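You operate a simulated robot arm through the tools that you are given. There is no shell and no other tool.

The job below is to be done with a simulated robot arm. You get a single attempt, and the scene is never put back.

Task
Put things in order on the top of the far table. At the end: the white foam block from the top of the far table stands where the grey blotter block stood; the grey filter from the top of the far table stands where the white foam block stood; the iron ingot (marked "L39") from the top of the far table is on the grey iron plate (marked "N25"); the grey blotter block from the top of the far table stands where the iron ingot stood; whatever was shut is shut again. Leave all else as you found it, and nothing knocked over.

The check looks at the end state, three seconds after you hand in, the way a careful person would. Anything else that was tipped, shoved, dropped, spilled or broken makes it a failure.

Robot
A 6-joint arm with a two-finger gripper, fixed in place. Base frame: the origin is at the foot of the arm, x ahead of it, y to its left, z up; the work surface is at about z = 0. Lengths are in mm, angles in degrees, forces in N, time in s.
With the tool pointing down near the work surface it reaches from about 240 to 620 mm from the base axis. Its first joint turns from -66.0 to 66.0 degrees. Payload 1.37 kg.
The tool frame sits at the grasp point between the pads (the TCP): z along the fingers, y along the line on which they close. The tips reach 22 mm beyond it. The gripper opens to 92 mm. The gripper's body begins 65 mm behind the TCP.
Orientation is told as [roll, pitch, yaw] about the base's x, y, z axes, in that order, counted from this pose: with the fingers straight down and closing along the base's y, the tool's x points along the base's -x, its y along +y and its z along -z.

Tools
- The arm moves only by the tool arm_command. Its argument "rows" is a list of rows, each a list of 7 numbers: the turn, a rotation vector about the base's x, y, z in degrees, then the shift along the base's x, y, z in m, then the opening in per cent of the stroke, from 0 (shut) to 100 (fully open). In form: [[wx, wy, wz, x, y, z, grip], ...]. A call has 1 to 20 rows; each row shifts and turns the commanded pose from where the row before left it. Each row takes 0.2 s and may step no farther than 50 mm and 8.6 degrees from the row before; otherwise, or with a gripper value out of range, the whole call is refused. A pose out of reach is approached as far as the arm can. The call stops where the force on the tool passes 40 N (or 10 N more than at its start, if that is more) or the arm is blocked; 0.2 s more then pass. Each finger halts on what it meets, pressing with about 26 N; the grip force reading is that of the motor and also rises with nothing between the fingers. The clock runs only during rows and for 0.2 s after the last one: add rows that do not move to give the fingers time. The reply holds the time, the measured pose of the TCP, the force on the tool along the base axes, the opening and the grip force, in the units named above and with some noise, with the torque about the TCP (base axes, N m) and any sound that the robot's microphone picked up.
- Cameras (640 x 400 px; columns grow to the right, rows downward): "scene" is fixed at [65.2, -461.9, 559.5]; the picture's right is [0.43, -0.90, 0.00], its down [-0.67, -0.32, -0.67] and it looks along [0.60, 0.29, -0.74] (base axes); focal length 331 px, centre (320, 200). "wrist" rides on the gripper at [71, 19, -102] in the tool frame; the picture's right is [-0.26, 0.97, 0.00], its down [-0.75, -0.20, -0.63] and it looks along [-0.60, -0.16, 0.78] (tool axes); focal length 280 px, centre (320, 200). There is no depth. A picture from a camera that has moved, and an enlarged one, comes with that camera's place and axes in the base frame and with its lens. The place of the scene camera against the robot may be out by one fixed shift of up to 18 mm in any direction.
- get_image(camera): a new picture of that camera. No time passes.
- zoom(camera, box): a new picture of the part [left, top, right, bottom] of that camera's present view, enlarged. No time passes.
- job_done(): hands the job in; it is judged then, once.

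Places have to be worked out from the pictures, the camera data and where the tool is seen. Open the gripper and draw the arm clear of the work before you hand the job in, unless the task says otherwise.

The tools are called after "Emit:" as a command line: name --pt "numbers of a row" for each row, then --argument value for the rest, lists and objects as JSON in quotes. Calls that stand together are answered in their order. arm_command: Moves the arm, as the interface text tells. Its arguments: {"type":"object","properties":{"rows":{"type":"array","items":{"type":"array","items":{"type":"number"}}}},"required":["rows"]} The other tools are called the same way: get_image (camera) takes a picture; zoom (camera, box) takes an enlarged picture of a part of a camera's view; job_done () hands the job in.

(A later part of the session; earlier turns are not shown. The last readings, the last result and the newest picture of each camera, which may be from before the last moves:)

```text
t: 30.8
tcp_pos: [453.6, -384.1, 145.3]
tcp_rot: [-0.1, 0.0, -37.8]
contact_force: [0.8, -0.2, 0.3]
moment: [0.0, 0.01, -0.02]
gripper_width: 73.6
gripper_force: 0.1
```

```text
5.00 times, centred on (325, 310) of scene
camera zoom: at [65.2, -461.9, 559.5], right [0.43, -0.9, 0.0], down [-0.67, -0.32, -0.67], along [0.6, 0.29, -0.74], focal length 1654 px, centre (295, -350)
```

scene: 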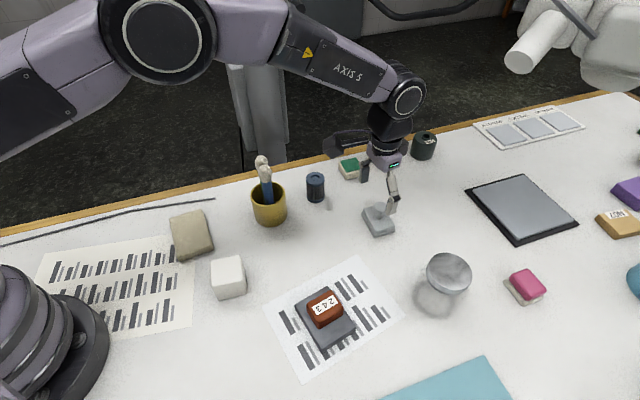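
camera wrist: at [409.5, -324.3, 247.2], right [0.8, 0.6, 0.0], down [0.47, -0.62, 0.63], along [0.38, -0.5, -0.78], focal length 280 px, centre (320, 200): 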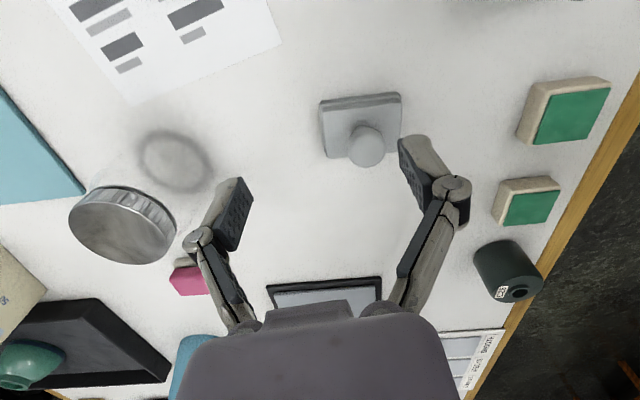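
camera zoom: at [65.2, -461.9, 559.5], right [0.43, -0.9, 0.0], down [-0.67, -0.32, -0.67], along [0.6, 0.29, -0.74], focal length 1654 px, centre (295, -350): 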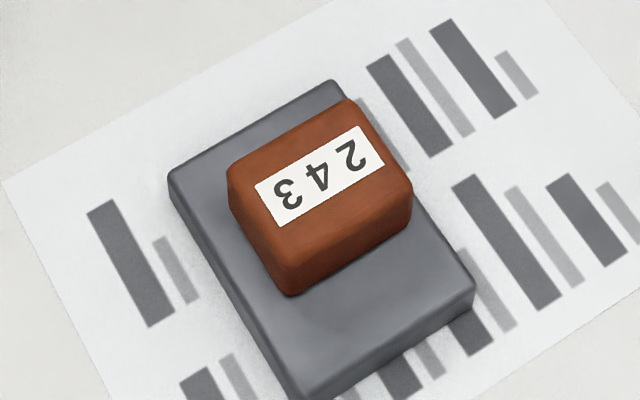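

The blotter knob is at about (501,-386), with its top near z 55; the body is about 65×45 mm, low and centred under it. I'll test the reach at height directly above it.

Emit:
arm_command --pt "0 0 0 0.02 -0.001 0 80" --pt "0 0 0 0.02 -0.001 0 80" --pt "0 0 0 0.008 0 -0.02 80" --pt "0 0 0 0 0 -0.02 80" --pt "0 0 0 0 0 0 80"

Emit:
get_image --camera "wrist"

Emit:
zoom --camera "scene" --box '[320, 130, 460, 250]'

```text
t: 32.0
tcp_pos: [502.1, -386.6, 105.5]
tcp_rot: [-0.1, -0.1, -37.8]
contact_force: [-0.2, -0.9, 0.5]
moment: [-0.01, 0.01, -0.01]
gripper_width: 73.4
gripper_force: 0.0
```

```text
taken
camera wrist: at [458.2, -326.5, 206.4], right [0.8, 0.6, 0.0], down [0.47, -0.62, 0.63], along [0.38, -0.5, -0.78], focal length 280 px, centre (320, 200)
```

wrist: 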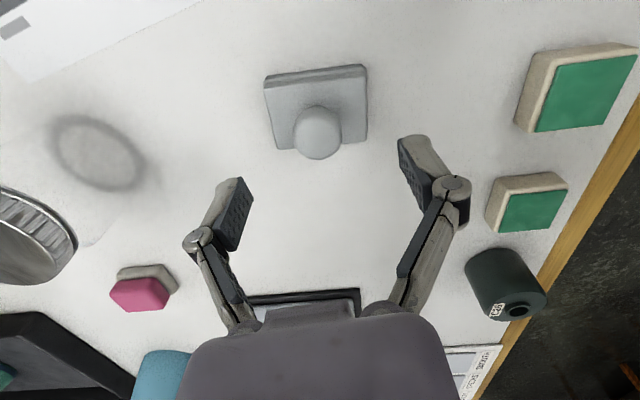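

```text
3.33 times, centred on (390, 190) of scene
camera zoom: at [65.2, -461.9, 559.5], right [0.43, -0.9, 0.0], down [-0.67, -0.32, -0.67], along [0.6, 0.29, -0.74], focal length 1102 px, centre (87, 233)
```

zoom: 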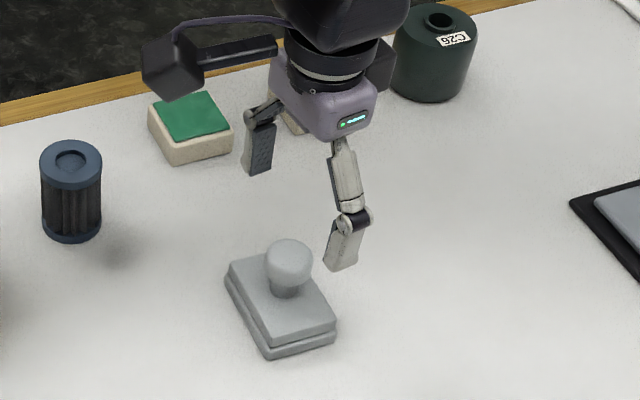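

The arm reaches the spot upright. I'll shift a little (−1,+1.5 mm) and lower to z≈46, so the pads flank the knob.

Emit:
arm_command --pt "0 0 0 -0.0005 0.0008 -0.025 80" --pt "0 0 0 -0.0005 0.0007 -0.02 80" --pt "0 0 0 0 0 -0.01 80" --pt "0 0 0 0 0 -0.0045 80" --pt "0 0 0 0 0 0 80"

Emit:
get_image --camera "wrist"

Emit:
zoom --camera "scene" --box '[330, 150, 430, 250]'

```text
t: 33.2
tcp_pos: [502.0, -385.0, 43.5]
tcp_rot: [-0.1, 0.0, -37.8]
contact_force: [0.9, -0.8, 0.0]
moment: [0.03, -0.03, -0.06]
gripper_width: 73.6
gripper_force: 0.0
```

```text
taken
camera wrist: at [456.9, -324.9, 145.7], right [0.8, 0.6, 0.0], down [0.47, -0.62, 0.63], along [0.38, -0.5, -0.78], focal length 280 px, centre (320, 200)
```

wrist: 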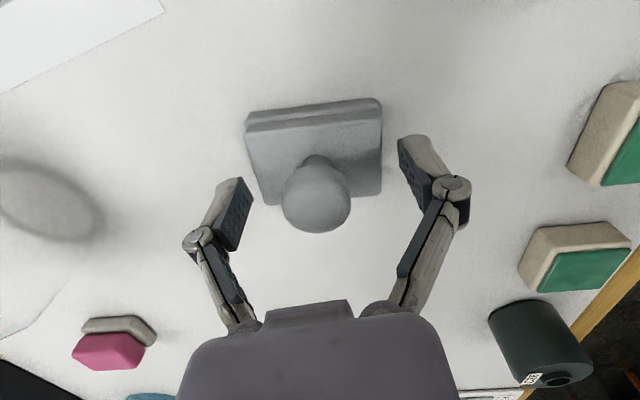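

```text
4.00 times, centred on (380, 200) of scene
camera zoom: at [65.2, -461.9, 559.5], right [0.43, -0.9, 0.0], down [-0.67, -0.32, -0.67], along [0.6, 0.29, -0.74], focal length 1323 px, centre (80, 200)
```

zoom: 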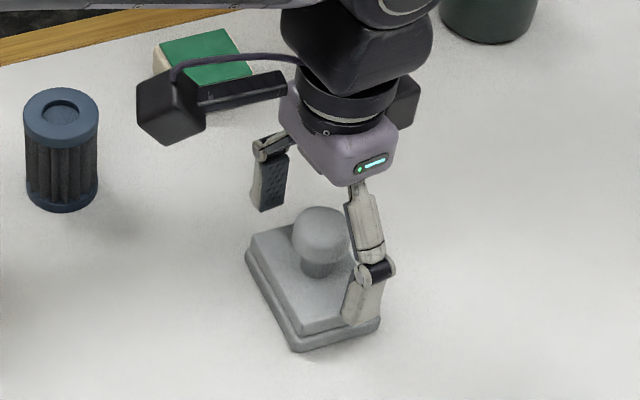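

The knob sits at the grasp point between the fingers. I'll close on it.

Emit:
arm_command --pt "0 0 0 0 0 0 0" --pt "0 0 0 0 0 0 0" --pt "0 0 0 0 0 0 0" --pt "0 0 0 0 0 0 0" --pt "0 0 0 0 0 0 0" --pt "0 0 0 0 0 0 0"

Emit:
arm_command --pt "0 0 0 0 0 0.001 0" --pt "0 0 0 0 0 0.002 0" --pt "0 0 0 0 0 0.003 0" --pt "0 0 0 0 0 0.004 0" --pt "0 0 0 0 0 0 0"

Emit:
get_image --camera "wrist"

Emit:
zoom --camera "scene" --box '[330, 150, 430, 250]'

```text
t: 34.6
tcp_pos: [502.7, -387.4, 45.3]
tcp_rot: [-0.1, -0.3, -37.8]
contact_force: [-1.2, -6.3, 20.2]
moment: [-0.07, 0.02, -0.01]
gripper_width: 27.5
gripper_force: 25.7
```

```text
t: 35.8
tcp_pos: [501.6, -385.3, 53.2]
tcp_rot: [-0.1, 0.1, -37.7]
contact_force: [-0.5, -0.1, -0.5]
moment: [-0.04, -0.02, 0.02]
gripper_width: 27.7
gripper_force: 26.3
```

```text
taken
camera wrist: at [456.9, -324.6, 155.3], right [0.8, 0.6, 0.0], down [0.47, -0.62, 0.62], along [0.38, -0.5, -0.78], focal length 280 px, centre (320, 200)
```

wrist: 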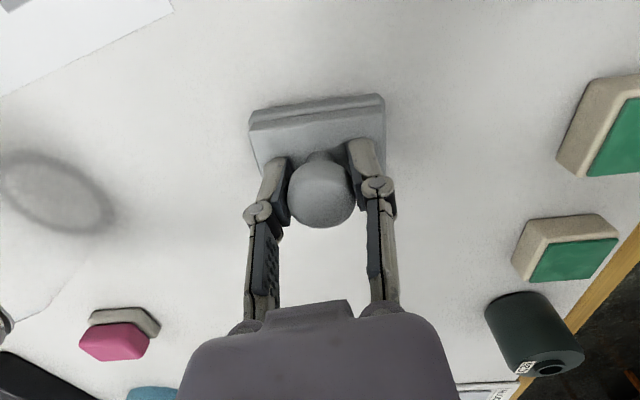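

```text
4.00 times, centred on (380, 200) of scene
camera zoom: at [65.2, -461.9, 559.5], right [0.43, -0.9, 0.0], down [-0.67, -0.32, -0.67], along [0.6, 0.29, -0.74], focal length 1323 px, centre (80, 200)
```

zoom: 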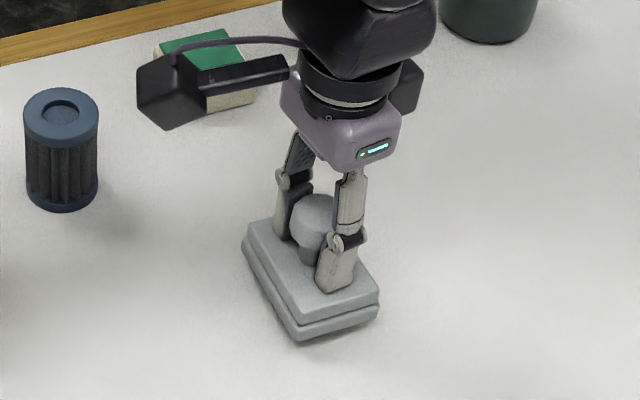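

The blotter is lifted, and it is light. I'll raise it a bit more and carry it to where the ingot stood, (403,-287.6).

Emit:
arm_command --pt "0 0 0 0 0 0.01 0" --pt "0 0 0 0 0 0.012 0" --pt "0 0 0 0 0 0.01 0" --pt "0 0 0 -0.005 0.005 0 0" --pt "0 0 0 -0.011 0.0107 0 0" --pt "0 0 0 -0.011 0.0107 0 0" --pt "0 0 0 -0.011 0.0107 0 0" --pt "0 0 0 -0.011 0.0107 0 0" --pt "0 0 0 -0.011 0.0107 0 0" --pt "0 0 0 -0.011 0.0107 0 0" --pt "0 0 0 -0.011 0.0107 0 0" --pt "0 0 0 -0.011 0.0107 0 0" --pt "0 0 0 -0.0066 0.0067 0 0" --pt "0 0 0 0 0 0 0"

Emit:
get_image --camera "wrist"

Emit:
get_image --camera "scene"

```text
t: 38.8
tcp_pos: [402.4, -288.7, 85.7]
tcp_rot: [-0.1, 0.0, -37.8]
contact_force: [0.3, 0.4, 0.4]
moment: [0.0, 0.01, 0.02]
gripper_width: 27.4
gripper_force: 25.6
```

```text
taken
camera wrist: at [356.9, -227.9, 187.8], right [0.8, 0.6, 0.0], down [0.47, -0.62, 0.63], along [0.38, -0.5, -0.78], focal length 280 px, centre (320, 200)
```

wrist: 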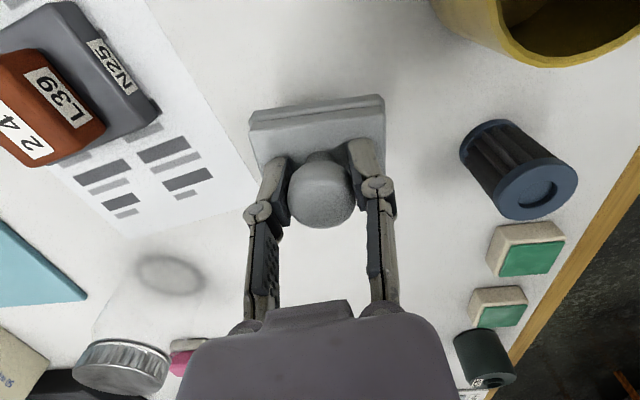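

```text
taken
```

scene: 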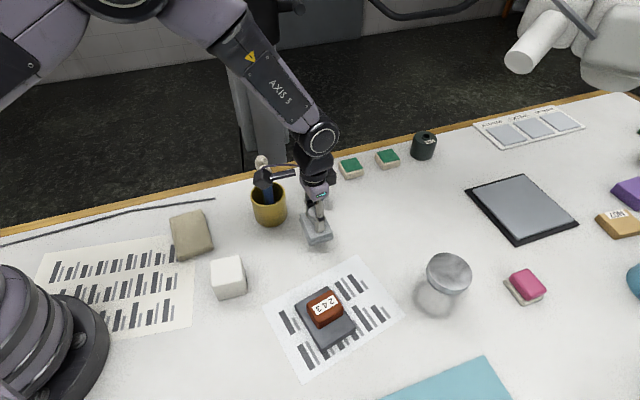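

The blotter is over the spot and held level. I'll lower it, then feel for the table.

Emit:
arm_command --pt "0 0 0 0 0.0005 -0.012 0" --pt "0 0 0 0 0 -0.012 0" --pt "0 0 0 0 0 -0.01 0" --pt "0 0 0 0 0 -0.004 0" --pt "0 0 0 0 0 -0.001 0" --pt "0 0 0 0 0 0 0"

Emit:
arm_command --pt "0 0 0 0 0 -0.001 0" --pt "0 0 0 0 0 0 0"

Emit:
arm_command --pt "0 0 0 0 0 -0.001 0" --pt "0 0 0 0 0 0 0"

Emit:
zoom --camera "scene" --box '[270, 170, 370, 270]'

```text
t: 40.2
tcp_pos: [400.7, -289.0, 47.1]
tcp_rot: [-0.2, -0.1, -37.9]
contact_force: [0.5, 0.1, -0.9]
moment: [0.03, -0.03, -0.04]
gripper_width: 27.4
gripper_force: 26.4
```

```text
t: 40.8
tcp_pos: [400.6, -289.2, 44.9]
tcp_rot: [-0.1, 0.0, -37.8]
contact_force: [0.1, -0.1, -0.7]
moment: [0.0, -0.03, 0.02]
gripper_width: 27.5
gripper_force: 25.7
```

```text
t: 41.4
tcp_pos: [403.0, -287.9, 45.5]
tcp_rot: [-0.1, 0.0, -37.8]
contact_force: [-3.5, -1.0, 7.2]
moment: [0.03, -0.04, -0.01]
gripper_width: 27.5
gripper_force: 25.9
```

```text
4.00 times, centred on (320, 220) of scene
camera zoom: at [65.2, -461.9, 559.5], right [0.43, -0.9, 0.0], down [-0.67, -0.32, -0.67], along [0.6, 0.29, -0.74], focal length 1323 px, centre (320, 120)
```

zoom: 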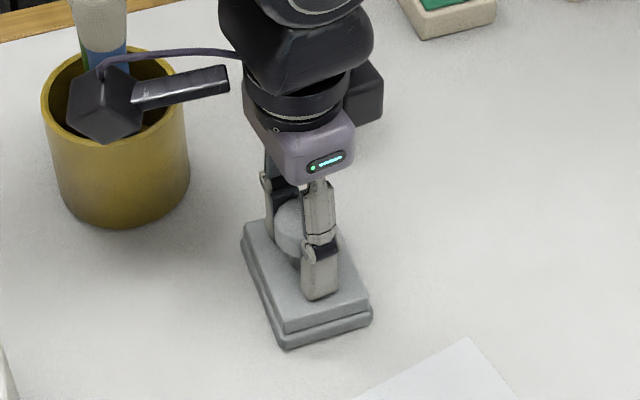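

Contact registers at about +7 N. I'll open slowly and then rise.

Emit:
arm_command --pt "0 0 0 0 0 0 31" --pt "0 0 0 0 0 0 34" --pt "0 0 0 0 0 0.001 40" --pt "0 0 0 0 0 0.001 50" --pt "0 0 0 0 0 0 60" --pt "0 0 0 0 0 0 70" --pt "0 0 0 0 0 0 70"

Emit:
arm_command --pt "0 0 0 0 0 0.015 70" --pt "0 0 0 0 0 0.03 70" --pt "0 0 0 0 0 0.04 70" --pt "0 0 0 0 0 0 70"

Emit:
get_image --camera "wrist"

Emit:
get_image --camera "scene"

```text
t: 43.0
tcp_pos: [401.1, -287.7, 47.3]
tcp_rot: [-0.1, 0.1, -37.7]
contact_force: [1.1, -0.9, 0.0]
moment: [-0.02, 0.01, 0.0]
gripper_width: 64.4
gripper_force: 0.0
```

```text
t: 44.0
tcp_pos: [403.6, -289.3, 133.7]
tcp_rot: [-0.1, 0.0, -37.7]
contact_force: [-0.1, 0.0, 0.1]
moment: [0.01, 0.02, -0.01]
gripper_width: 64.1
gripper_force: 0.1
```

```text
taken
camera wrist: at [358.5, -227.5, 235.0], right [0.8, 0.6, 0.0], down [0.47, -0.62, 0.63], along [0.38, -0.5, -0.78], focal length 280 px, centre (320, 200)
```

wrist: 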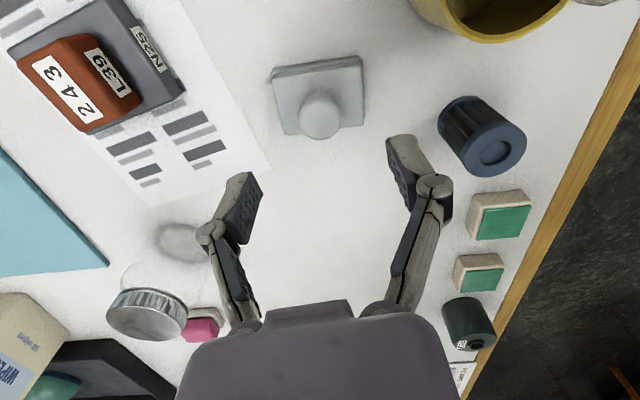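

```text
taken
```

scene: 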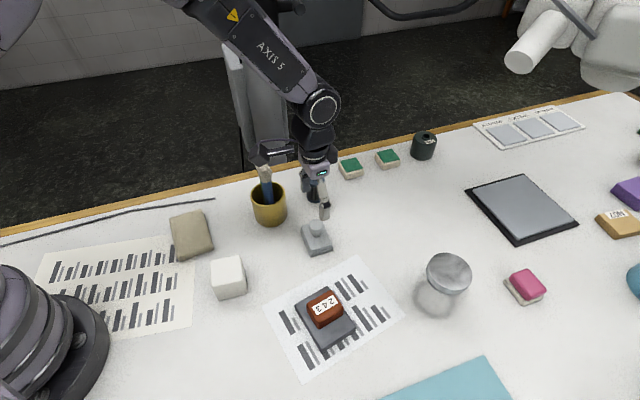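

The blotter stands where the ingot was. Next I'll go above the white foam block at about (252,-186) for a precise look.

Emit:
arm_command --pt "0 0 0 0 0 0.045 90" --pt "0 0 0 -0.03 0.021 0 90" --pt "0 0 0 -0.04 0.028 0 90" --pt "0 0 0 -0.04 0.028 0 90" --pt "0 0 0 -0.038 0.026 0 90" --pt "0 0 0 0 0 0 90"

Emit:
get_image --camera "wrist"

Emit:
zoom --camera "scene" --box '[280, 200, 360, 270]'

```text
t: 45.4
tcp_pos: [253.4, -184.6, 175.9]
tcp_rot: [-0.1, -0.1, -37.8]
contact_force: [-0.6, 0.1, -1.0]
moment: [0.0, -0.04, -0.03]
gripper_width: 82.8
gripper_force: 0.1
```

```text
taken
camera wrist: at [209.0, -124.1, 277.9], right [0.8, 0.6, 0.0], down [0.47, -0.62, 0.63], along [0.38, -0.5, -0.78], focal length 280 px, centre (320, 200)
```

wrist: 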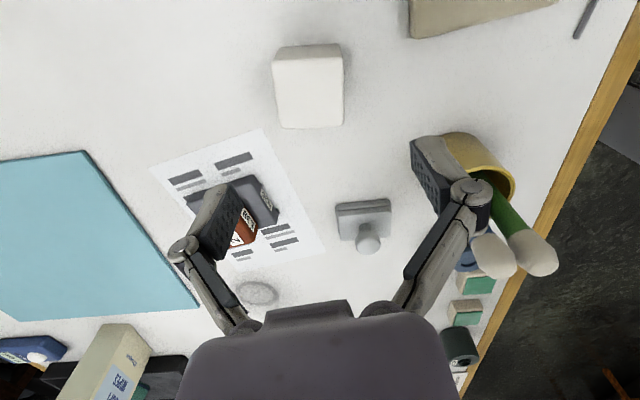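

```text
5.71 times, centred on (320, 235) of scene
camera zoom: at [65.2, -461.9, 559.5], right [0.43, -0.9, 0.0], down [-0.67, -0.32, -0.67], along [0.6, 0.29, -0.74], focal length 1890 px, centre (320, 0)
```

zoom: 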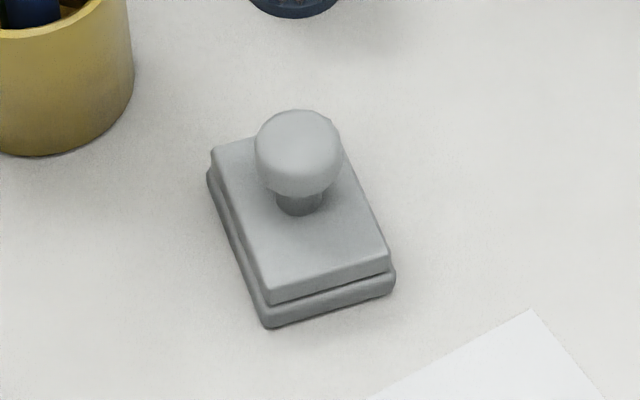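

I'll zoom on the foam block for its size and angle.

Emit:
zoom --camera "wrist" --box '[250, 30, 370, 140]'

Emit:
zoom --camera "scene" --box '[190, 240, 270, 310]'

```text
3.64 times, centred on (310, 85) of wrist
camera zoom: at [209.0, -124.1, 277.9], right [0.8, 0.6, 0.0], down [0.47, -0.62, 0.63], along [0.38, -0.5, -0.78], focal length 1020 px, centre (356, 618)
```

zoom: 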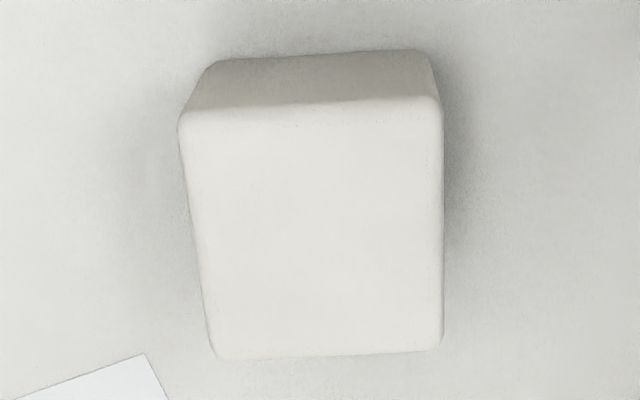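

```text
5.71 times, centred on (230, 275) of scene
camera zoom: at [65.2, -461.9, 559.5], right [0.43, -0.9, 0.0], down [-0.67, -0.32, -0.67], along [0.6, 0.29, -0.74], focal length 1890 px, centre (834, -229)
```

zoom: 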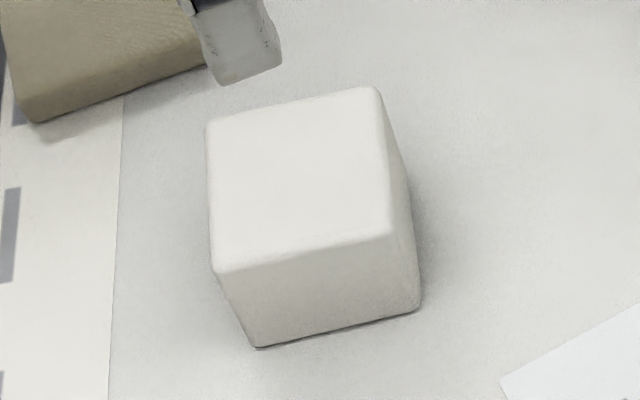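

The foam is about 53×53×50 mm, centred at (248,-189), with edges at about 40°. I'll turn to yaw −49.7, centre over it, and descend to z≈42 with the pads on its upper half.

Emit:
arm_command --pt "0 0 -6 -0.0026 -0.0022 -0.02 100" --pt "0 0 -5.9 -0.0026 -0.0022 -0.02 100" --pt "0 0 0 0 0 -0.025 100" --pt "0 0 0 0 0 0 100"

Emit:
get_image --camera "wrist"

```text
t: 46.4
tcp_pos: [248.5, -190.0, 109.8]
tcp_rot: [0.0, -0.1, -49.7]
contact_force: [0.3, 0.4, 0.7]
moment: [-0.01, -0.01, -0.01]
gripper_width: 92.2
gripper_force: 0.1
```

```text
taken
camera wrist: at [217.9, -122.1, 212.6], right [0.91, 0.42, 0.0], down [0.33, -0.71, 0.63], along [0.27, -0.57, -0.78], focal length 280 px, centre (320, 200)
```

wrist: 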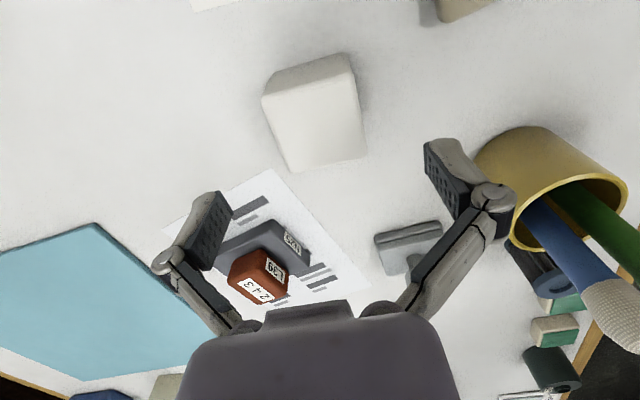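

The block is centred between the fingers. I'll descend and grip gently.

Emit:
arm_command --pt "0 0 0 0 0 -0.025 100" --pt "0 0 0 0 0 -0.025 100" --pt "0 0 0 0 0 -0.012 100" --pt "0 0 0 0 0 -0.006 100" --pt "0 0 0 0 0 0 100"

Emit:
get_image --camera "wrist"

Emit:
arm_command --pt "0 0 0 0 0 0 80" --pt "0 0 0 0 0 0 65" --pt "0 0 0 0 0 0 55" --pt "0 0 0 0 0 0 50" --pt "0 0 0 0 0 0 50" --pt "0 0 0 0 0 0 50"

Emit:
get_image --camera "wrist"

```text
t: 47.6
tcp_pos: [249.2, -190.7, 44.5]
tcp_rot: [0.0, -0.2, -49.7]
contact_force: [0.1, 0.6, 0.4]
moment: [0.02, -0.02, -0.01]
gripper_width: 91.8
gripper_force: 0.1
```

```text
taken
camera wrist: at [218.1, -122.6, 146.2], right [0.91, 0.42, 0.0], down [0.33, -0.71, 0.63], along [0.27, -0.57, -0.78], focal length 280 px, centre (320, 200)
```

wrist: 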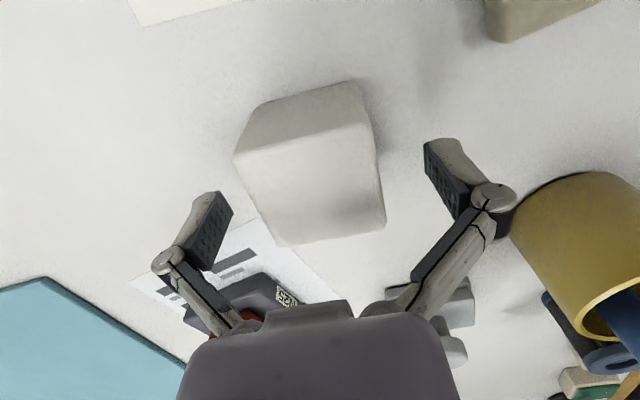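

```text
t: 49.0
tcp_pos: [249.0, -191.5, 44.7]
tcp_rot: [-0.2, -0.1, -49.6]
contact_force: [-0.6, 0.0, 3.5]
moment: [0.04, 0.01, 0.02]
gripper_width: 53.4
gripper_force: 26.4
```

```text
taken
camera wrist: at [218.1, -122.6, 146.4], right [0.91, 0.43, 0.0], down [0.33, -0.71, 0.63], along [0.27, -0.57, -0.78], focal length 280 px, centre (320, 200)
```

wrist: 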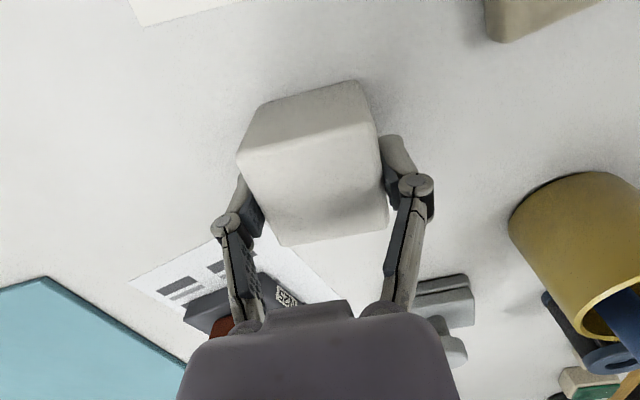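

The foam is held at 53 mm. I'll lift it to z≈125, high enough to pass over the blotter knob, and carry it to the blotter's old place.

Emit:
arm_command --pt "0 0 0 0 0 0.003 45" --pt "0 0 0 0 0 0.008 45" --pt "0 0 0 0 0 0.014 45" --pt "0 0 0 0 0 0.014 45" --pt "0 0 0 0 0 0.014 45" --pt "0 0 0 0 0 0.014 45" --pt "0 0 0 0 0 0.014 45" --pt "0 0 0 0 0 0 45"

Emit:
get_image --camera "scene"

```text
t: 50.8
tcp_pos: [249.2, -190.4, 123.6]
tcp_rot: [-0.1, 0.0, -49.7]
contact_force: [-1.9, -0.5, -0.3]
moment: [0.03, -0.01, -0.03]
gripper_width: 53.9
gripper_force: 26.3
```

```text
taken
```

scene: 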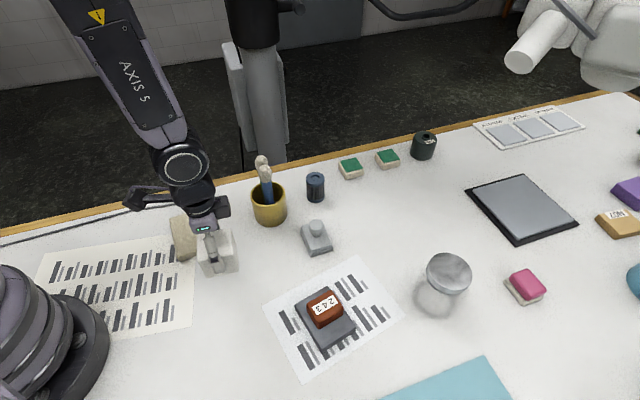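

The foam is in the air and clear. I'll carry it across now.

Emit:
arm_command --pt "0 0 0 0.006 -0.0047 0 45" --pt "0 0 0.2 0.0141 -0.01105 0 45" --pt "0 0 0.2 0.0141 -0.01105 0 45" --pt "0 0 0.2 0.0141 -0.01105 0 45" --pt "0 0 0.2 0.0141 -0.01105 0 45" --pt "0 0 0.2 0.0141 -0.01105 0 45" --pt "0 0 0.2 0.0141 -0.01105 0 45" --pt "0 0 0.2 0.0141 -0.01105 0 45" --pt "0 0 0.2 0.0141 -0.01105 0 45" --pt "0 0 0.2 0.0141 -0.01105 0 45" --pt "0 0 0.2 0.0141 -0.01105 0 45" --pt "0 0 0.2 0.0141 -0.01105 0 45" --pt "0 0 0.2 0.0141 -0.01105 0 45" --pt "0 0 0.2 0.0141 -0.01105 0 45" --pt "0 0 0.1 0.0141 -0.01105 0 45" --pt "0 0 0 0.0141 -0.01105 0 45" --pt "0 0 0 0.0141 -0.01105 0 45" --pt "0 0 0 0.0141 -0.01105 0 45" --pt "0 0 0 0.008 -0.0063 0 45" --pt "0 0 0 0 0 0 45"

Emit:
get_image --camera "scene"

Emit:
get_image --camera "wrist"

```text
t: 55.0
tcp_pos: [503.0, -389.7, 125.4]
tcp_rot: [-0.1, 0.0, -47.0]
contact_force: [0.0, -0.4, 0.3]
moment: [-0.03, 0.0, 0.03]
gripper_width: 53.7
gripper_force: 26.4
```

```text
taken
```

scene: 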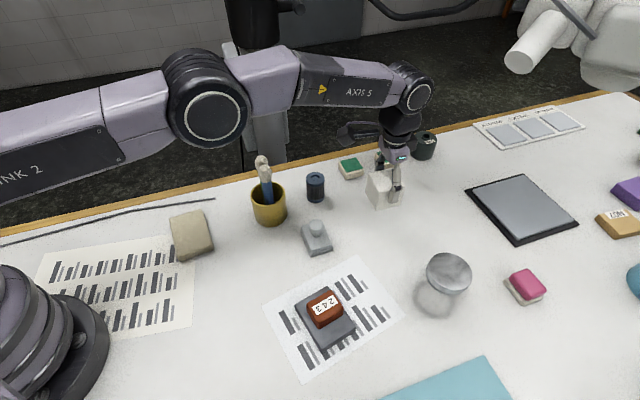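

```text
taken
camera wrist: at [467.8, -322.5, 226.5], right [0.88, 0.47, 0.0], down [0.37, -0.69, 0.63], along [0.29, -0.55, -0.78], focal length 280 px, centre (320, 200)
```

wrist: 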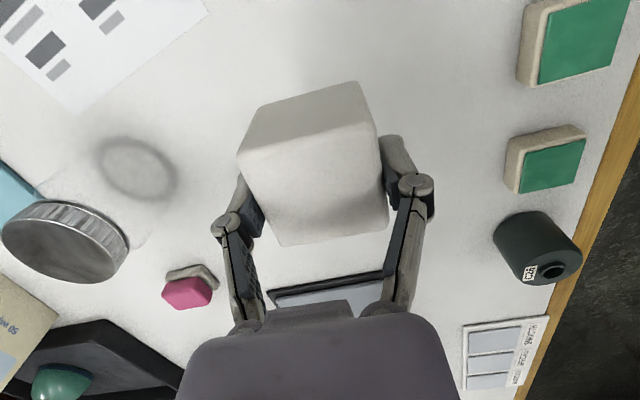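

The foam is above the blotter's old place. I'll lower it gradually.

Emit:
arm_command --pt "0 0 0 0 0 -0.008 45" --pt "0 0 0 0 0 -0.014 45" --pt "0 0 0 0 0 -0.014 45" --pt "0 0 0 0 0 -0.014 45" --pt "0 0 0 0 0 -0.014 45" --pt "0 0 0 0 0 -0.008 45" --pt "0 0 0 0 0 -0.004 45" --pt "0 0 0 0 0 0 45"

Emit:
arm_command --pt "0 0 0 0 0 -0.001 45" --pt "0 0 0 0 0 0 45"

Emit:
arm_command --pt "0 0 0 0 0 -0.001 45" --pt "0 0 0 0 0 0 45"

Emit:
zoom --camera "scene" --box '[330, 150, 430, 250]'

```text
t: 56.8
tcp_pos: [501.7, -389.4, 48.8]
tcp_rot: [-0.1, -0.1, -46.9]
contact_force: [-0.2, -0.3, 0.5]
moment: [0.0, 0.03, 0.01]
gripper_width: 53.7
gripper_force: 26.1
```

```text
t: 57.4
tcp_pos: [501.3, -389.3, 47.4]
tcp_rot: [-0.1, 0.0, -47.0]
contact_force: [0.3, -1.0, -0.5]
moment: [0.02, 0.01, -0.01]
gripper_width: 53.4
gripper_force: 26.1
```

```text
t: 58.0
tcp_pos: [501.4, -388.8, 48.6]
tcp_rot: [0.0, -0.1, -47.0]
contact_force: [0.8, -0.3, 0.2]
moment: [-0.01, -0.03, 0.01]
gripper_width: 53.5
gripper_force: 25.7
```

```text
4.00 times, centred on (380, 200) of scene
camera zoom: at [65.2, -461.9, 559.5], right [0.43, -0.9, 0.0], down [-0.67, -0.32, -0.67], along [0.6, 0.29, -0.74], focal length 1323 px, centre (80, 200)
```

zoom: 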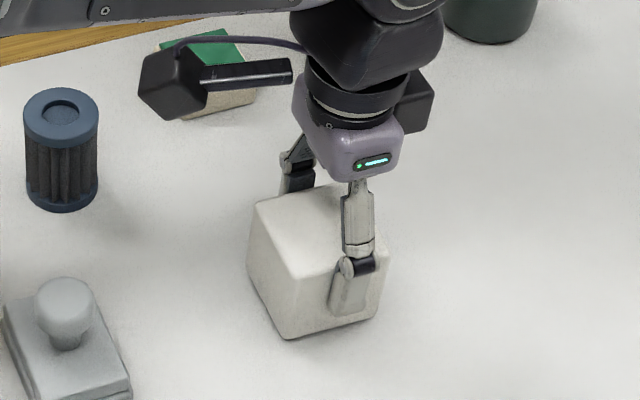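

No contact yet. I'll continue down in millimetre steps.

Emit:
arm_command --pt "0 0 0 0 0 -0.001 45" --pt "0 0 0 0 0 0 45"

Emit:
arm_command --pt "0 0 0 0 0 -0.001 45" --pt "0 0 0 0 0 0 45"

Emit:
arm_command --pt "0 0 0 0 0 -0.001 45" --pt "0 0 0 0 0 0 45"

```text
t: 58.6
tcp_pos: [502.5, -388.1, 47.1]
tcp_rot: [0.0, 0.0, -47.0]
contact_force: [0.8, -0.7, 0.0]
moment: [-0.03, 0.01, -0.01]
gripper_width: 53.6
gripper_force: 26.0
```

```text
t: 59.2
tcp_pos: [501.7, -388.9, 44.9]
tcp_rot: [-0.1, 0.0, -47.0]
contact_force: [0.3, 0.3, -0.1]
moment: [0.01, 0.0, 0.01]
gripper_width: 53.7
gripper_force: 26.3
```

```text
t: 59.8
tcp_pos: [501.7, -388.3, 43.7]
tcp_rot: [-0.1, -0.1, -47.0]
contact_force: [-0.8, 0.7, -1.0]
moment: [0.02, 0.02, 0.01]
gripper_width: 53.5
gripper_force: 25.4
```

Still no contact; I'll take a couple more steps down.

Emit:
arm_command --pt "0 0 0 0 0 -0.001 45" --pt "0 0 0 0 0 0 45"

Emit:
arm_command --pt "0 0 0 0 0 -0.001 45" --pt "0 0 0 0 0 0 45"

Emit:
zoom --camera "scene" --box '[330, 150, 430, 250]'

```text
t: 60.4
tcp_pos: [502.8, -389.0, 44.3]
tcp_rot: [-0.2, -0.1, -46.9]
contact_force: [-1.7, -0.4, 5.5]
moment: [0.04, 0.04, -0.02]
gripper_width: 53.5
gripper_force: 25.6
```

```text
t: 61.0
tcp_pos: [501.0, -388.3, 44.3]
tcp_rot: [0.0, -0.3, -47.0]
contact_force: [-2.0, -1.0, 13.2]
moment: [0.06, 0.1, -0.01]
gripper_width: 53.5
gripper_force: 25.7
```

```text
4.00 times, centred on (380, 200) of scene
camera zoom: at [65.1, -461.9, 559.6], right [0.43, -0.9, 0.0], down [-0.67, -0.32, -0.67], along [0.6, 0.29, -0.74], focal length 1323 px, centre (80, 200)
```

zoom: 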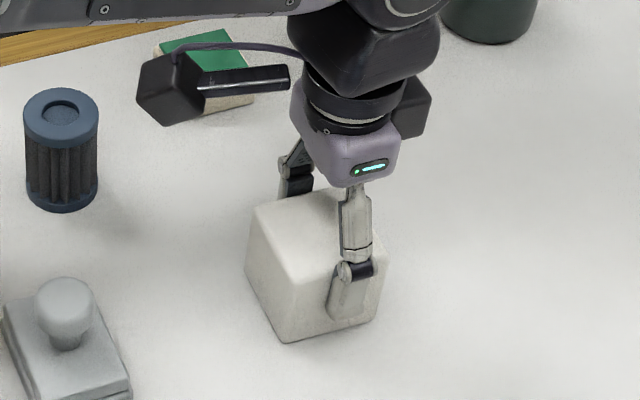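

Contact at +13 N. I'll ease up 1 mm, open slowly, then rise.

Emit:
arm_command --pt "0 0 0 0 0 0.001 50" --pt "0 0 0 0 0 0 59" --pt "0 0 0 0 0 0 62" --pt "0 0 0 0 0 0 68" --pt "0 0 0 0 0 0 76" --pt "0 0 0 0 0 0 84" --pt "0 0 0 0 0 0 84"

Emit:
arm_command --pt "0 0 0 0 0 0.01 84" --pt "0 0 0 0 0 0.03 84" --pt "0 0 0 0 0 0.04 84" --pt "0 0 0 0 0 0.03 84" --pt "0 0 0 0 0 0 84"

Emit:
get_image --camera "wrist"

Emit:
get_image --camera "scene"

```text
t: 62.6
tcp_pos: [501.8, -388.7, 42.5]
tcp_rot: [-0.1, -0.1, -47.0]
contact_force: [0.3, -0.2, -0.5]
moment: [0.03, 0.02, 0.0]
gripper_width: 77.1
gripper_force: 0.0
```

```text
t: 63.8
tcp_pos: [503.7, -390.2, 151.6]
tcp_rot: [-0.1, 0.0, -47.0]
contact_force: [0.3, 0.3, -0.7]
moment: [-0.01, 0.02, -0.01]
gripper_width: 77.4
gripper_force: 0.1
```

```text
taken
camera wrist: at [469.1, -323.1, 253.5], right [0.88, 0.47, 0.0], down [0.37, -0.69, 0.63], along [0.29, -0.55, -0.78], focal length 280 px, centre (320, 200)
```

wrist: 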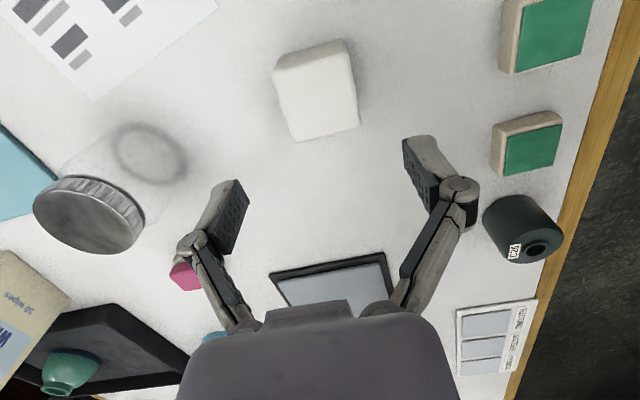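

```text
taken
```

scene: 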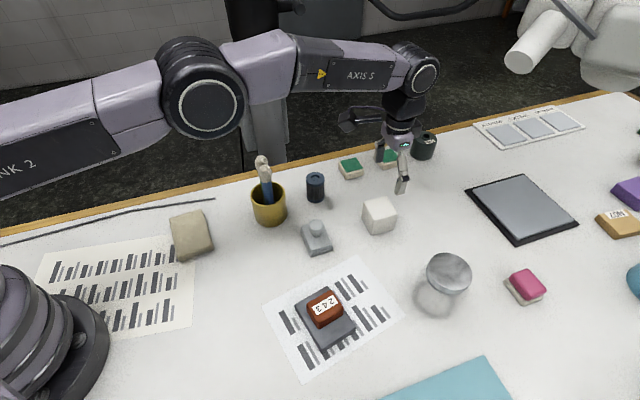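

I'll compare the foam's new footprint with the blotter's original one in the same zoom window.

Emit:
zoom --camera "scene" --box '[330, 180, 430, 250]'

```text
5.71 times, centred on (380, 215) of scene
camera zoom: at [65.2, -461.9, 559.5], right [0.43, -0.9, 0.0], down [-0.67, -0.32, -0.67], along [0.6, 0.29, -0.74], focal length 1890 px, centre (-23, 114)
```

zoom: 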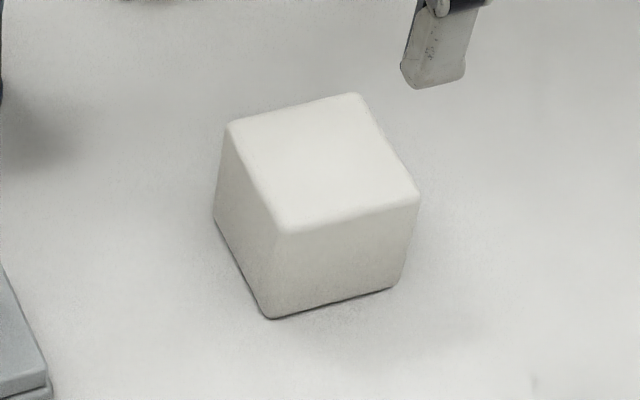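

The foam's footprint matches the blotter's old footprint to about 1.5 mm. The last item is the filter at about (516,-230). The brush heads are at about (417,-178) and (442,-158), up to z≈152. I'll approach high with yaw +40 so the camera housing stays away from them.

Emit:
arm_command --pt "0 0 0 0 0 0.04 90" --pt "0 0 7.9 0.001 0.0145 0 90" --pt "0 0 7.9 0.001 0.0145 0 90" --pt "0 0 7.9 0.001 0.0145 0 90" --pt "0 0 7.9 0.001 0.0145 0 90" --pt "0 0 7.9 0.001 0.0145 0 90" --pt "0 0 7.9 0.001 0.0145 0 90" --pt "0 0 7.9 0.001 0.0145 0 90" --pt "0 0 7.9 0.001 0.0145 0 90" --pt "0 0 7.9 0.001 0.0145 0 90" --pt "0 0 7.9 0.001 0.0145 0 90" --pt "0 0 7.9 0.001 0.0145 0 90" --pt "0 0 0 0 0 0 90"

Emit:
get_image --camera "wrist"

Emit:
get_image --camera "scene"

```text
t: 66.6
tcp_pos: [511.7, -229.2, 193.0]
tcp_rot: [-0.2, 0.0, 40.1]
contact_force: [0.1, -0.5, 0.3]
moment: [0.01, -0.01, -0.01]
gripper_width: 82.6
gripper_force: 0.1
```

```text
taken
camera wrist: at [445.6, -259.0, 295.2], right [-0.42, 0.91, 0.0], down [0.71, 0.33, 0.63], along [0.57, 0.26, -0.78], focal length 280 px, centre (320, 200)
```

wrist: 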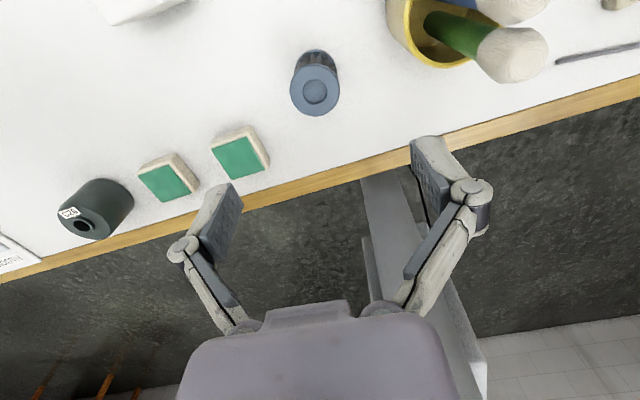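

```text
taken
```

scene: 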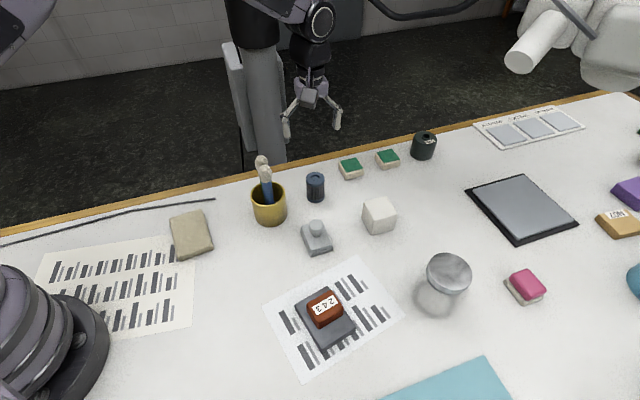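

The filter top measures at (515.7,-230.2). I'll centre over it and descend partway, then check the clearance to the brushes.

Emit:
arm_command --pt "0 0 0 0.004 -0.001 0 90" --pt "0 0 0 0 0 -0.03 90" --pt "0 0 0 0 0 -0.03 90" --pt "0 0 0 0 0 -0.02 90" --pt "0 0 0 0 0 0 90"

Emit:
get_image --camera "wrist"

Emit:
get_image --camera "scene"

```text
t: 67.8
tcp_pos: [516.3, -230.2, 112.4]
tcp_rot: [0.0, 0.1, 39.9]
contact_force: [0.5, 0.1, 0.7]
moment: [0.01, 0.0, 0.04]
gripper_width: 82.8
gripper_force: 0.0
```

```text
taken
camera wrist: at [449.2, -259.4, 214.3], right [-0.42, 0.91, 0.0], down [0.71, 0.33, 0.63], along [0.57, 0.26, -0.78], focal length 280 px, centre (320, 200)
```

wrist: 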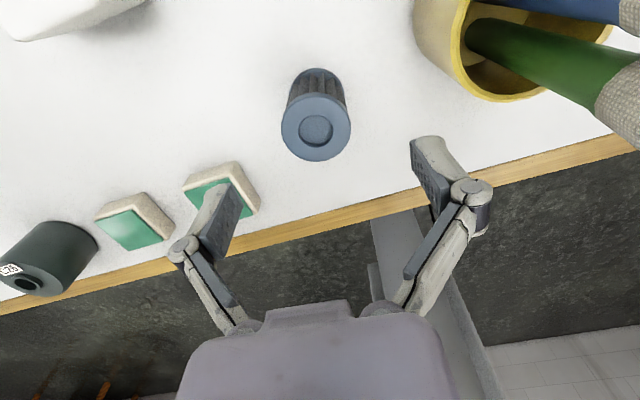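

```text
taken
```

scene: 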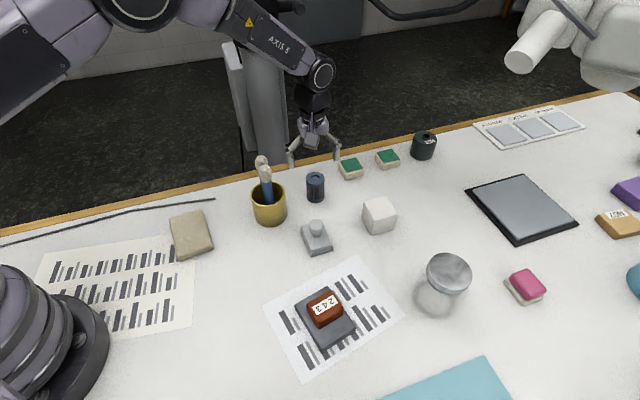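

The filter is centred, and both fingers clear the green pad and the cup. I'll descend to z≈40.

Emit:
arm_command --pt "0 0 0 0 0 -0.025 90" --pt "0 0 0 0 0 -0.025 90" --pt "0 0 0 0 0 -0.015 90" --pt "0 0 0 0 0 -0.007 90" --pt "0 0 0 0 0 0 90"

Emit:
get_image --camera "wrist"

Emit:
zoom --camera "scene" --box '[230, 80, 390, 240]'

```text
t: 69.0
tcp_pos: [515.7, -231.3, 40.5]
tcp_rot: [-0.2, 0.0, 39.9]
contact_force: [0.6, 0.3, 0.2]
moment: [-0.02, 0.01, -0.04]
gripper_width: 82.7
gripper_force: 0.2
```

```text
taken
camera wrist: at [449.3, -259.7, 142.1], right [-0.42, 0.91, 0.0], down [0.71, 0.33, 0.63], along [0.57, 0.26, -0.78], focal length 280 px, centre (320, 200)
```

wrist: 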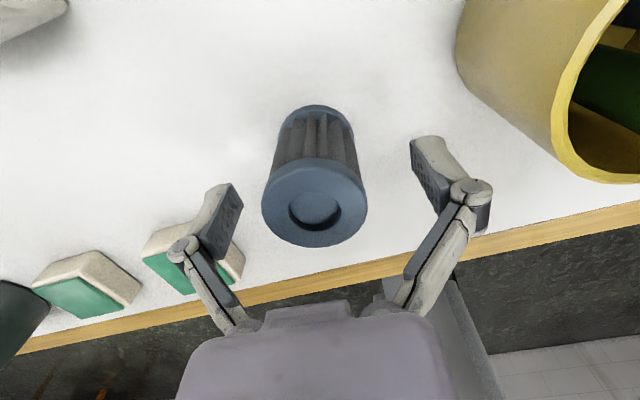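

```text
2.50 times, centred on (310, 160) of scene
camera zoom: at [65.2, -461.9, 559.5], right [0.43, -0.9, 0.0], down [-0.67, -0.32, -0.67], along [0.6, 0.29, -0.74], focal length 827 px, centre (345, 300)
```

zoom: 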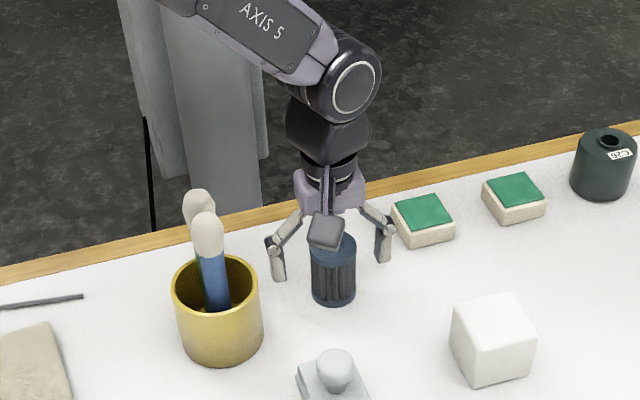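

The filter sits centred at the grasp point with the brushes clear. I'll close gently.

Emit:
arm_command --pt "0 0 0 0 0 0 70" --pt "0 0 0 0 0 0 55" --pt "0 0 0 0 0 0 45" --pt "0 0 0 0 0 0 38" --pt "0 0 0 0 0 0 35" --pt "0 0 0 0 0 0 35"

Emit:
arm_command --pt "0 0 0 0 0 0.002 35" --pt "0 0 0 0 0 0.004 35" --pt "0 0 0 0 0 0.006 35" --pt "0 0 0 0 0 0 35"

Emit:
get_image --camera "wrist"

```text
t: 70.4
tcp_pos: [516.8, -230.7, 40.2]
tcp_rot: [-0.2, 0.1, 40.1]
contact_force: [-0.9, 0.0, 2.4]
moment: [0.03, 0.02, 0.03]
gripper_width: 40.7
gripper_force: 26.0
```

```text
t: 71.4
tcp_pos: [516.3, -229.9, 52.6]
tcp_rot: [-0.1, 0.0, 40.0]
contact_force: [0.1, -0.6, -0.9]
moment: [0.0, 0.01, 0.02]
gripper_width: 41.0
gripper_force: 26.2
```

```text
taken
camera wrist: at [450.1, -259.2, 154.7], right [-0.42, 0.91, 0.0], down [0.71, 0.33, 0.63], along [0.57, 0.26, -0.78], focal length 280 px, centre (320, 200)
```

wrist: 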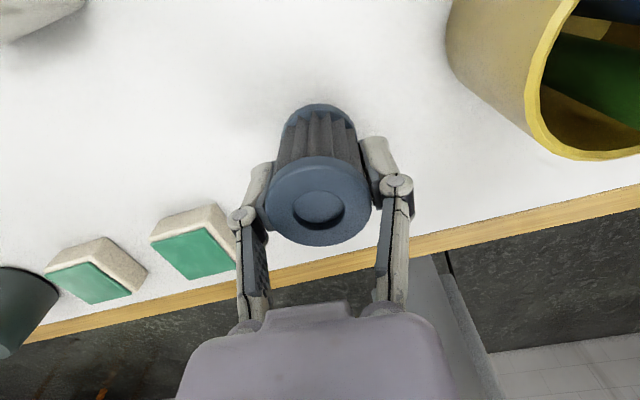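

The filter is held at 41 mm and has lifted. I'll raise it above the brush tops, then carry it around to the foam's old place at (248,-189).

Emit:
arm_command --pt "0 0 0 0 0 0.01 35" --pt "0 0 0 0 0 0.014 35" --pt "0 0 0 0 0 0.014 35" --pt "0 0 0 0 0 0.014 35" --pt "0 0 0 0 0 0.014 35" --pt "0 0 0 0 0 0.014 35" --pt "0 0 0 0 0 0.014 35" --pt "0 0 0 0 0 0.014 35" --pt "0 0 0 0 0 0.014 35" --pt "0 0 0 0 0 0.014 35" --pt "0 0 0 0 0 0.014 35" --pt "0 0 0 0 0 0.014 35" --pt "0 0 0 0 0 0 35"

Emit:
arm_command --pt "0 0 0 -0.008 -0.0017 0 35" --pt "0 0 -2 -0.015 -0.0031 0 35" --pt "0 0 -3 -0.015 -0.0031 0 35" --pt "0 0 -3 -0.015 -0.0031 0 35" --pt "0 0 -3 -0.015 -0.0031 0 35" --pt "0 0 -3 -0.015 -0.0031 0 35" --pt "0 0 -3 -0.0133 -0.0028 0 35" --pt "0 0 -3 -0.015 0.0035 0 35" --pt "0 0 -3 -0.015 0.0053 0 35" --pt "0 0 -3 -0.015 0.0053 0 35" --pt "0 0 -3 -0.015 0.0053 0 35" --pt "0 0 -3 -0.015 0.0053 0 35" --pt "0 0 -3 -0.015 0.0053 0 35" --pt "0 0 -3 -0.015 0.0053 0 35" --pt "0 0 -2 -0.015 0.0053 0 35" --pt "0 0 0 -0.015 0.0053 0 35" --pt "0 0 0 -0.015 0.0053 0 35" --pt "0 0 0 -0.015 0.0053 0 35" --pt "0 0 0 -0.008 0.0028 0 35" --pt "0 0 0 0 0 0 35"

Emit:
get_image --camera "wrist"

Emit:
get_image --camera "scene"

```text
t: 74.2
tcp_pos: [517.2, -231.4, 217.8]
tcp_rot: [-0.1, 0.1, 40.0]
contact_force: [-0.2, -0.1, -0.6]
moment: [-0.01, -0.01, -0.02]
gripper_width: 40.5
gripper_force: 26.3
```

```text
t: 78.4
tcp_pos: [247.0, -191.9, 216.3]
tcp_rot: [-0.1, -0.1, -0.1]
contact_force: [0.5, 0.7, -0.7]
moment: [0.01, 0.0, -0.01]
gripper_width: 40.7
gripper_force: 26.0
```

```text
taken
camera wrist: at [176.7, -170.6, 319.3], right [0.26, 0.96, 0.0], down [0.75, -0.2, 0.63], along [0.6, -0.17, -0.78], focal length 280 px, centre (320, 200)
```

wrist: 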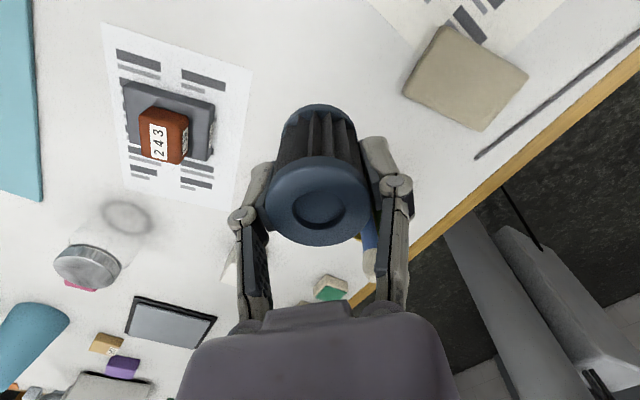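

```text
taken
```

scene: 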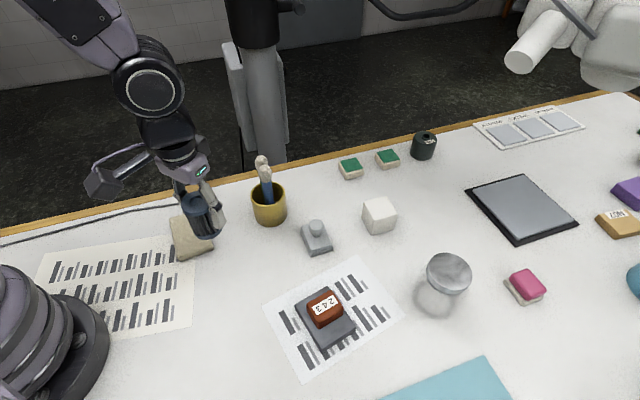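

The filter hangs nearly over (248,-189). I'll correct by a couple of millimetres and descend.

Emit:
arm_command --pt "0 0 0 0.001 0.0025 -0.008 35" --pt "0 0 0 0 0 -0.014 35" --pt "0 0 0 0 0 -0.014 35" --pt "0 0 0 0 0 -0.014 35" --pt "0 0 0 0 0 -0.014 35" --pt "0 0 0 0 0 -0.014 35" --pt "0 0 0 0 0 -0.014 35" --pt "0 0 0 0 0 -0.014 35" --pt "0 0 0 0 0 -0.014 35" --pt "0 0 0 0 0 -0.014 35" --pt "0 0 0 0 0 -0.014 35" --pt "0 0 0 0 0 -0.014 35" --pt "0 0 0 0 0 -0.007 35" --pt "0 0 0 0 0 -0.003 35" --pt "0 0 0 0 0 0 35"

Emit:
get_image --camera "wrist"

Emit:
zoom --camera "scene" --box '[150, 200, 290, 310]'

```text
t: 81.6
tcp_pos: [249.1, -188.7, 45.3]
tcp_rot: [-0.1, 0.0, -0.1]
contact_force: [0.0, 0.1, -0.4]
moment: [0.03, 0.02, -0.04]
gripper_width: 40.3
gripper_force: 26.0
```

```text
taken
camera wrist: at [177.8, -167.7, 146.9], right [0.26, 0.96, 0.0], down [0.75, -0.2, 0.63], along [0.6, -0.17, -0.78], focal length 280 px, centre (320, 200)
```

wrist: 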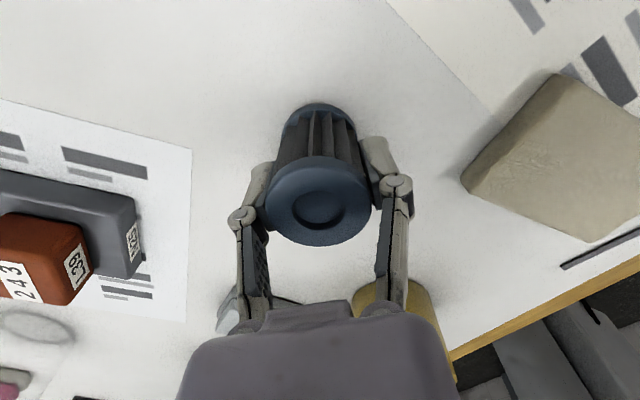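

```text
3.64 times, centred on (220, 255) of scene
camera zoom: at [65.2, -461.9, 559.5], right [0.43, -0.9, 0.0], down [-0.67, -0.32, -0.67], along [0.6, 0.29, -0.74], focal length 1203 px, centre (684, 0)
```

zoom: 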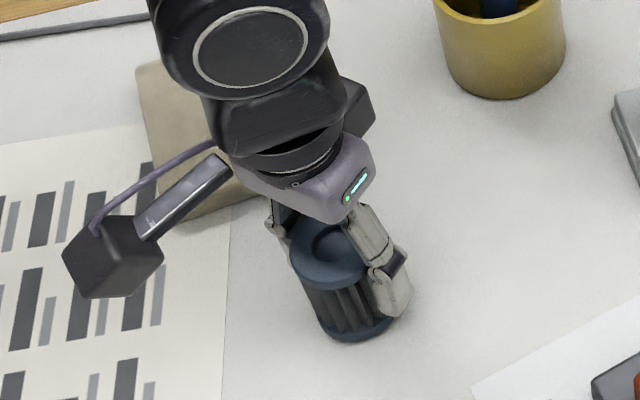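

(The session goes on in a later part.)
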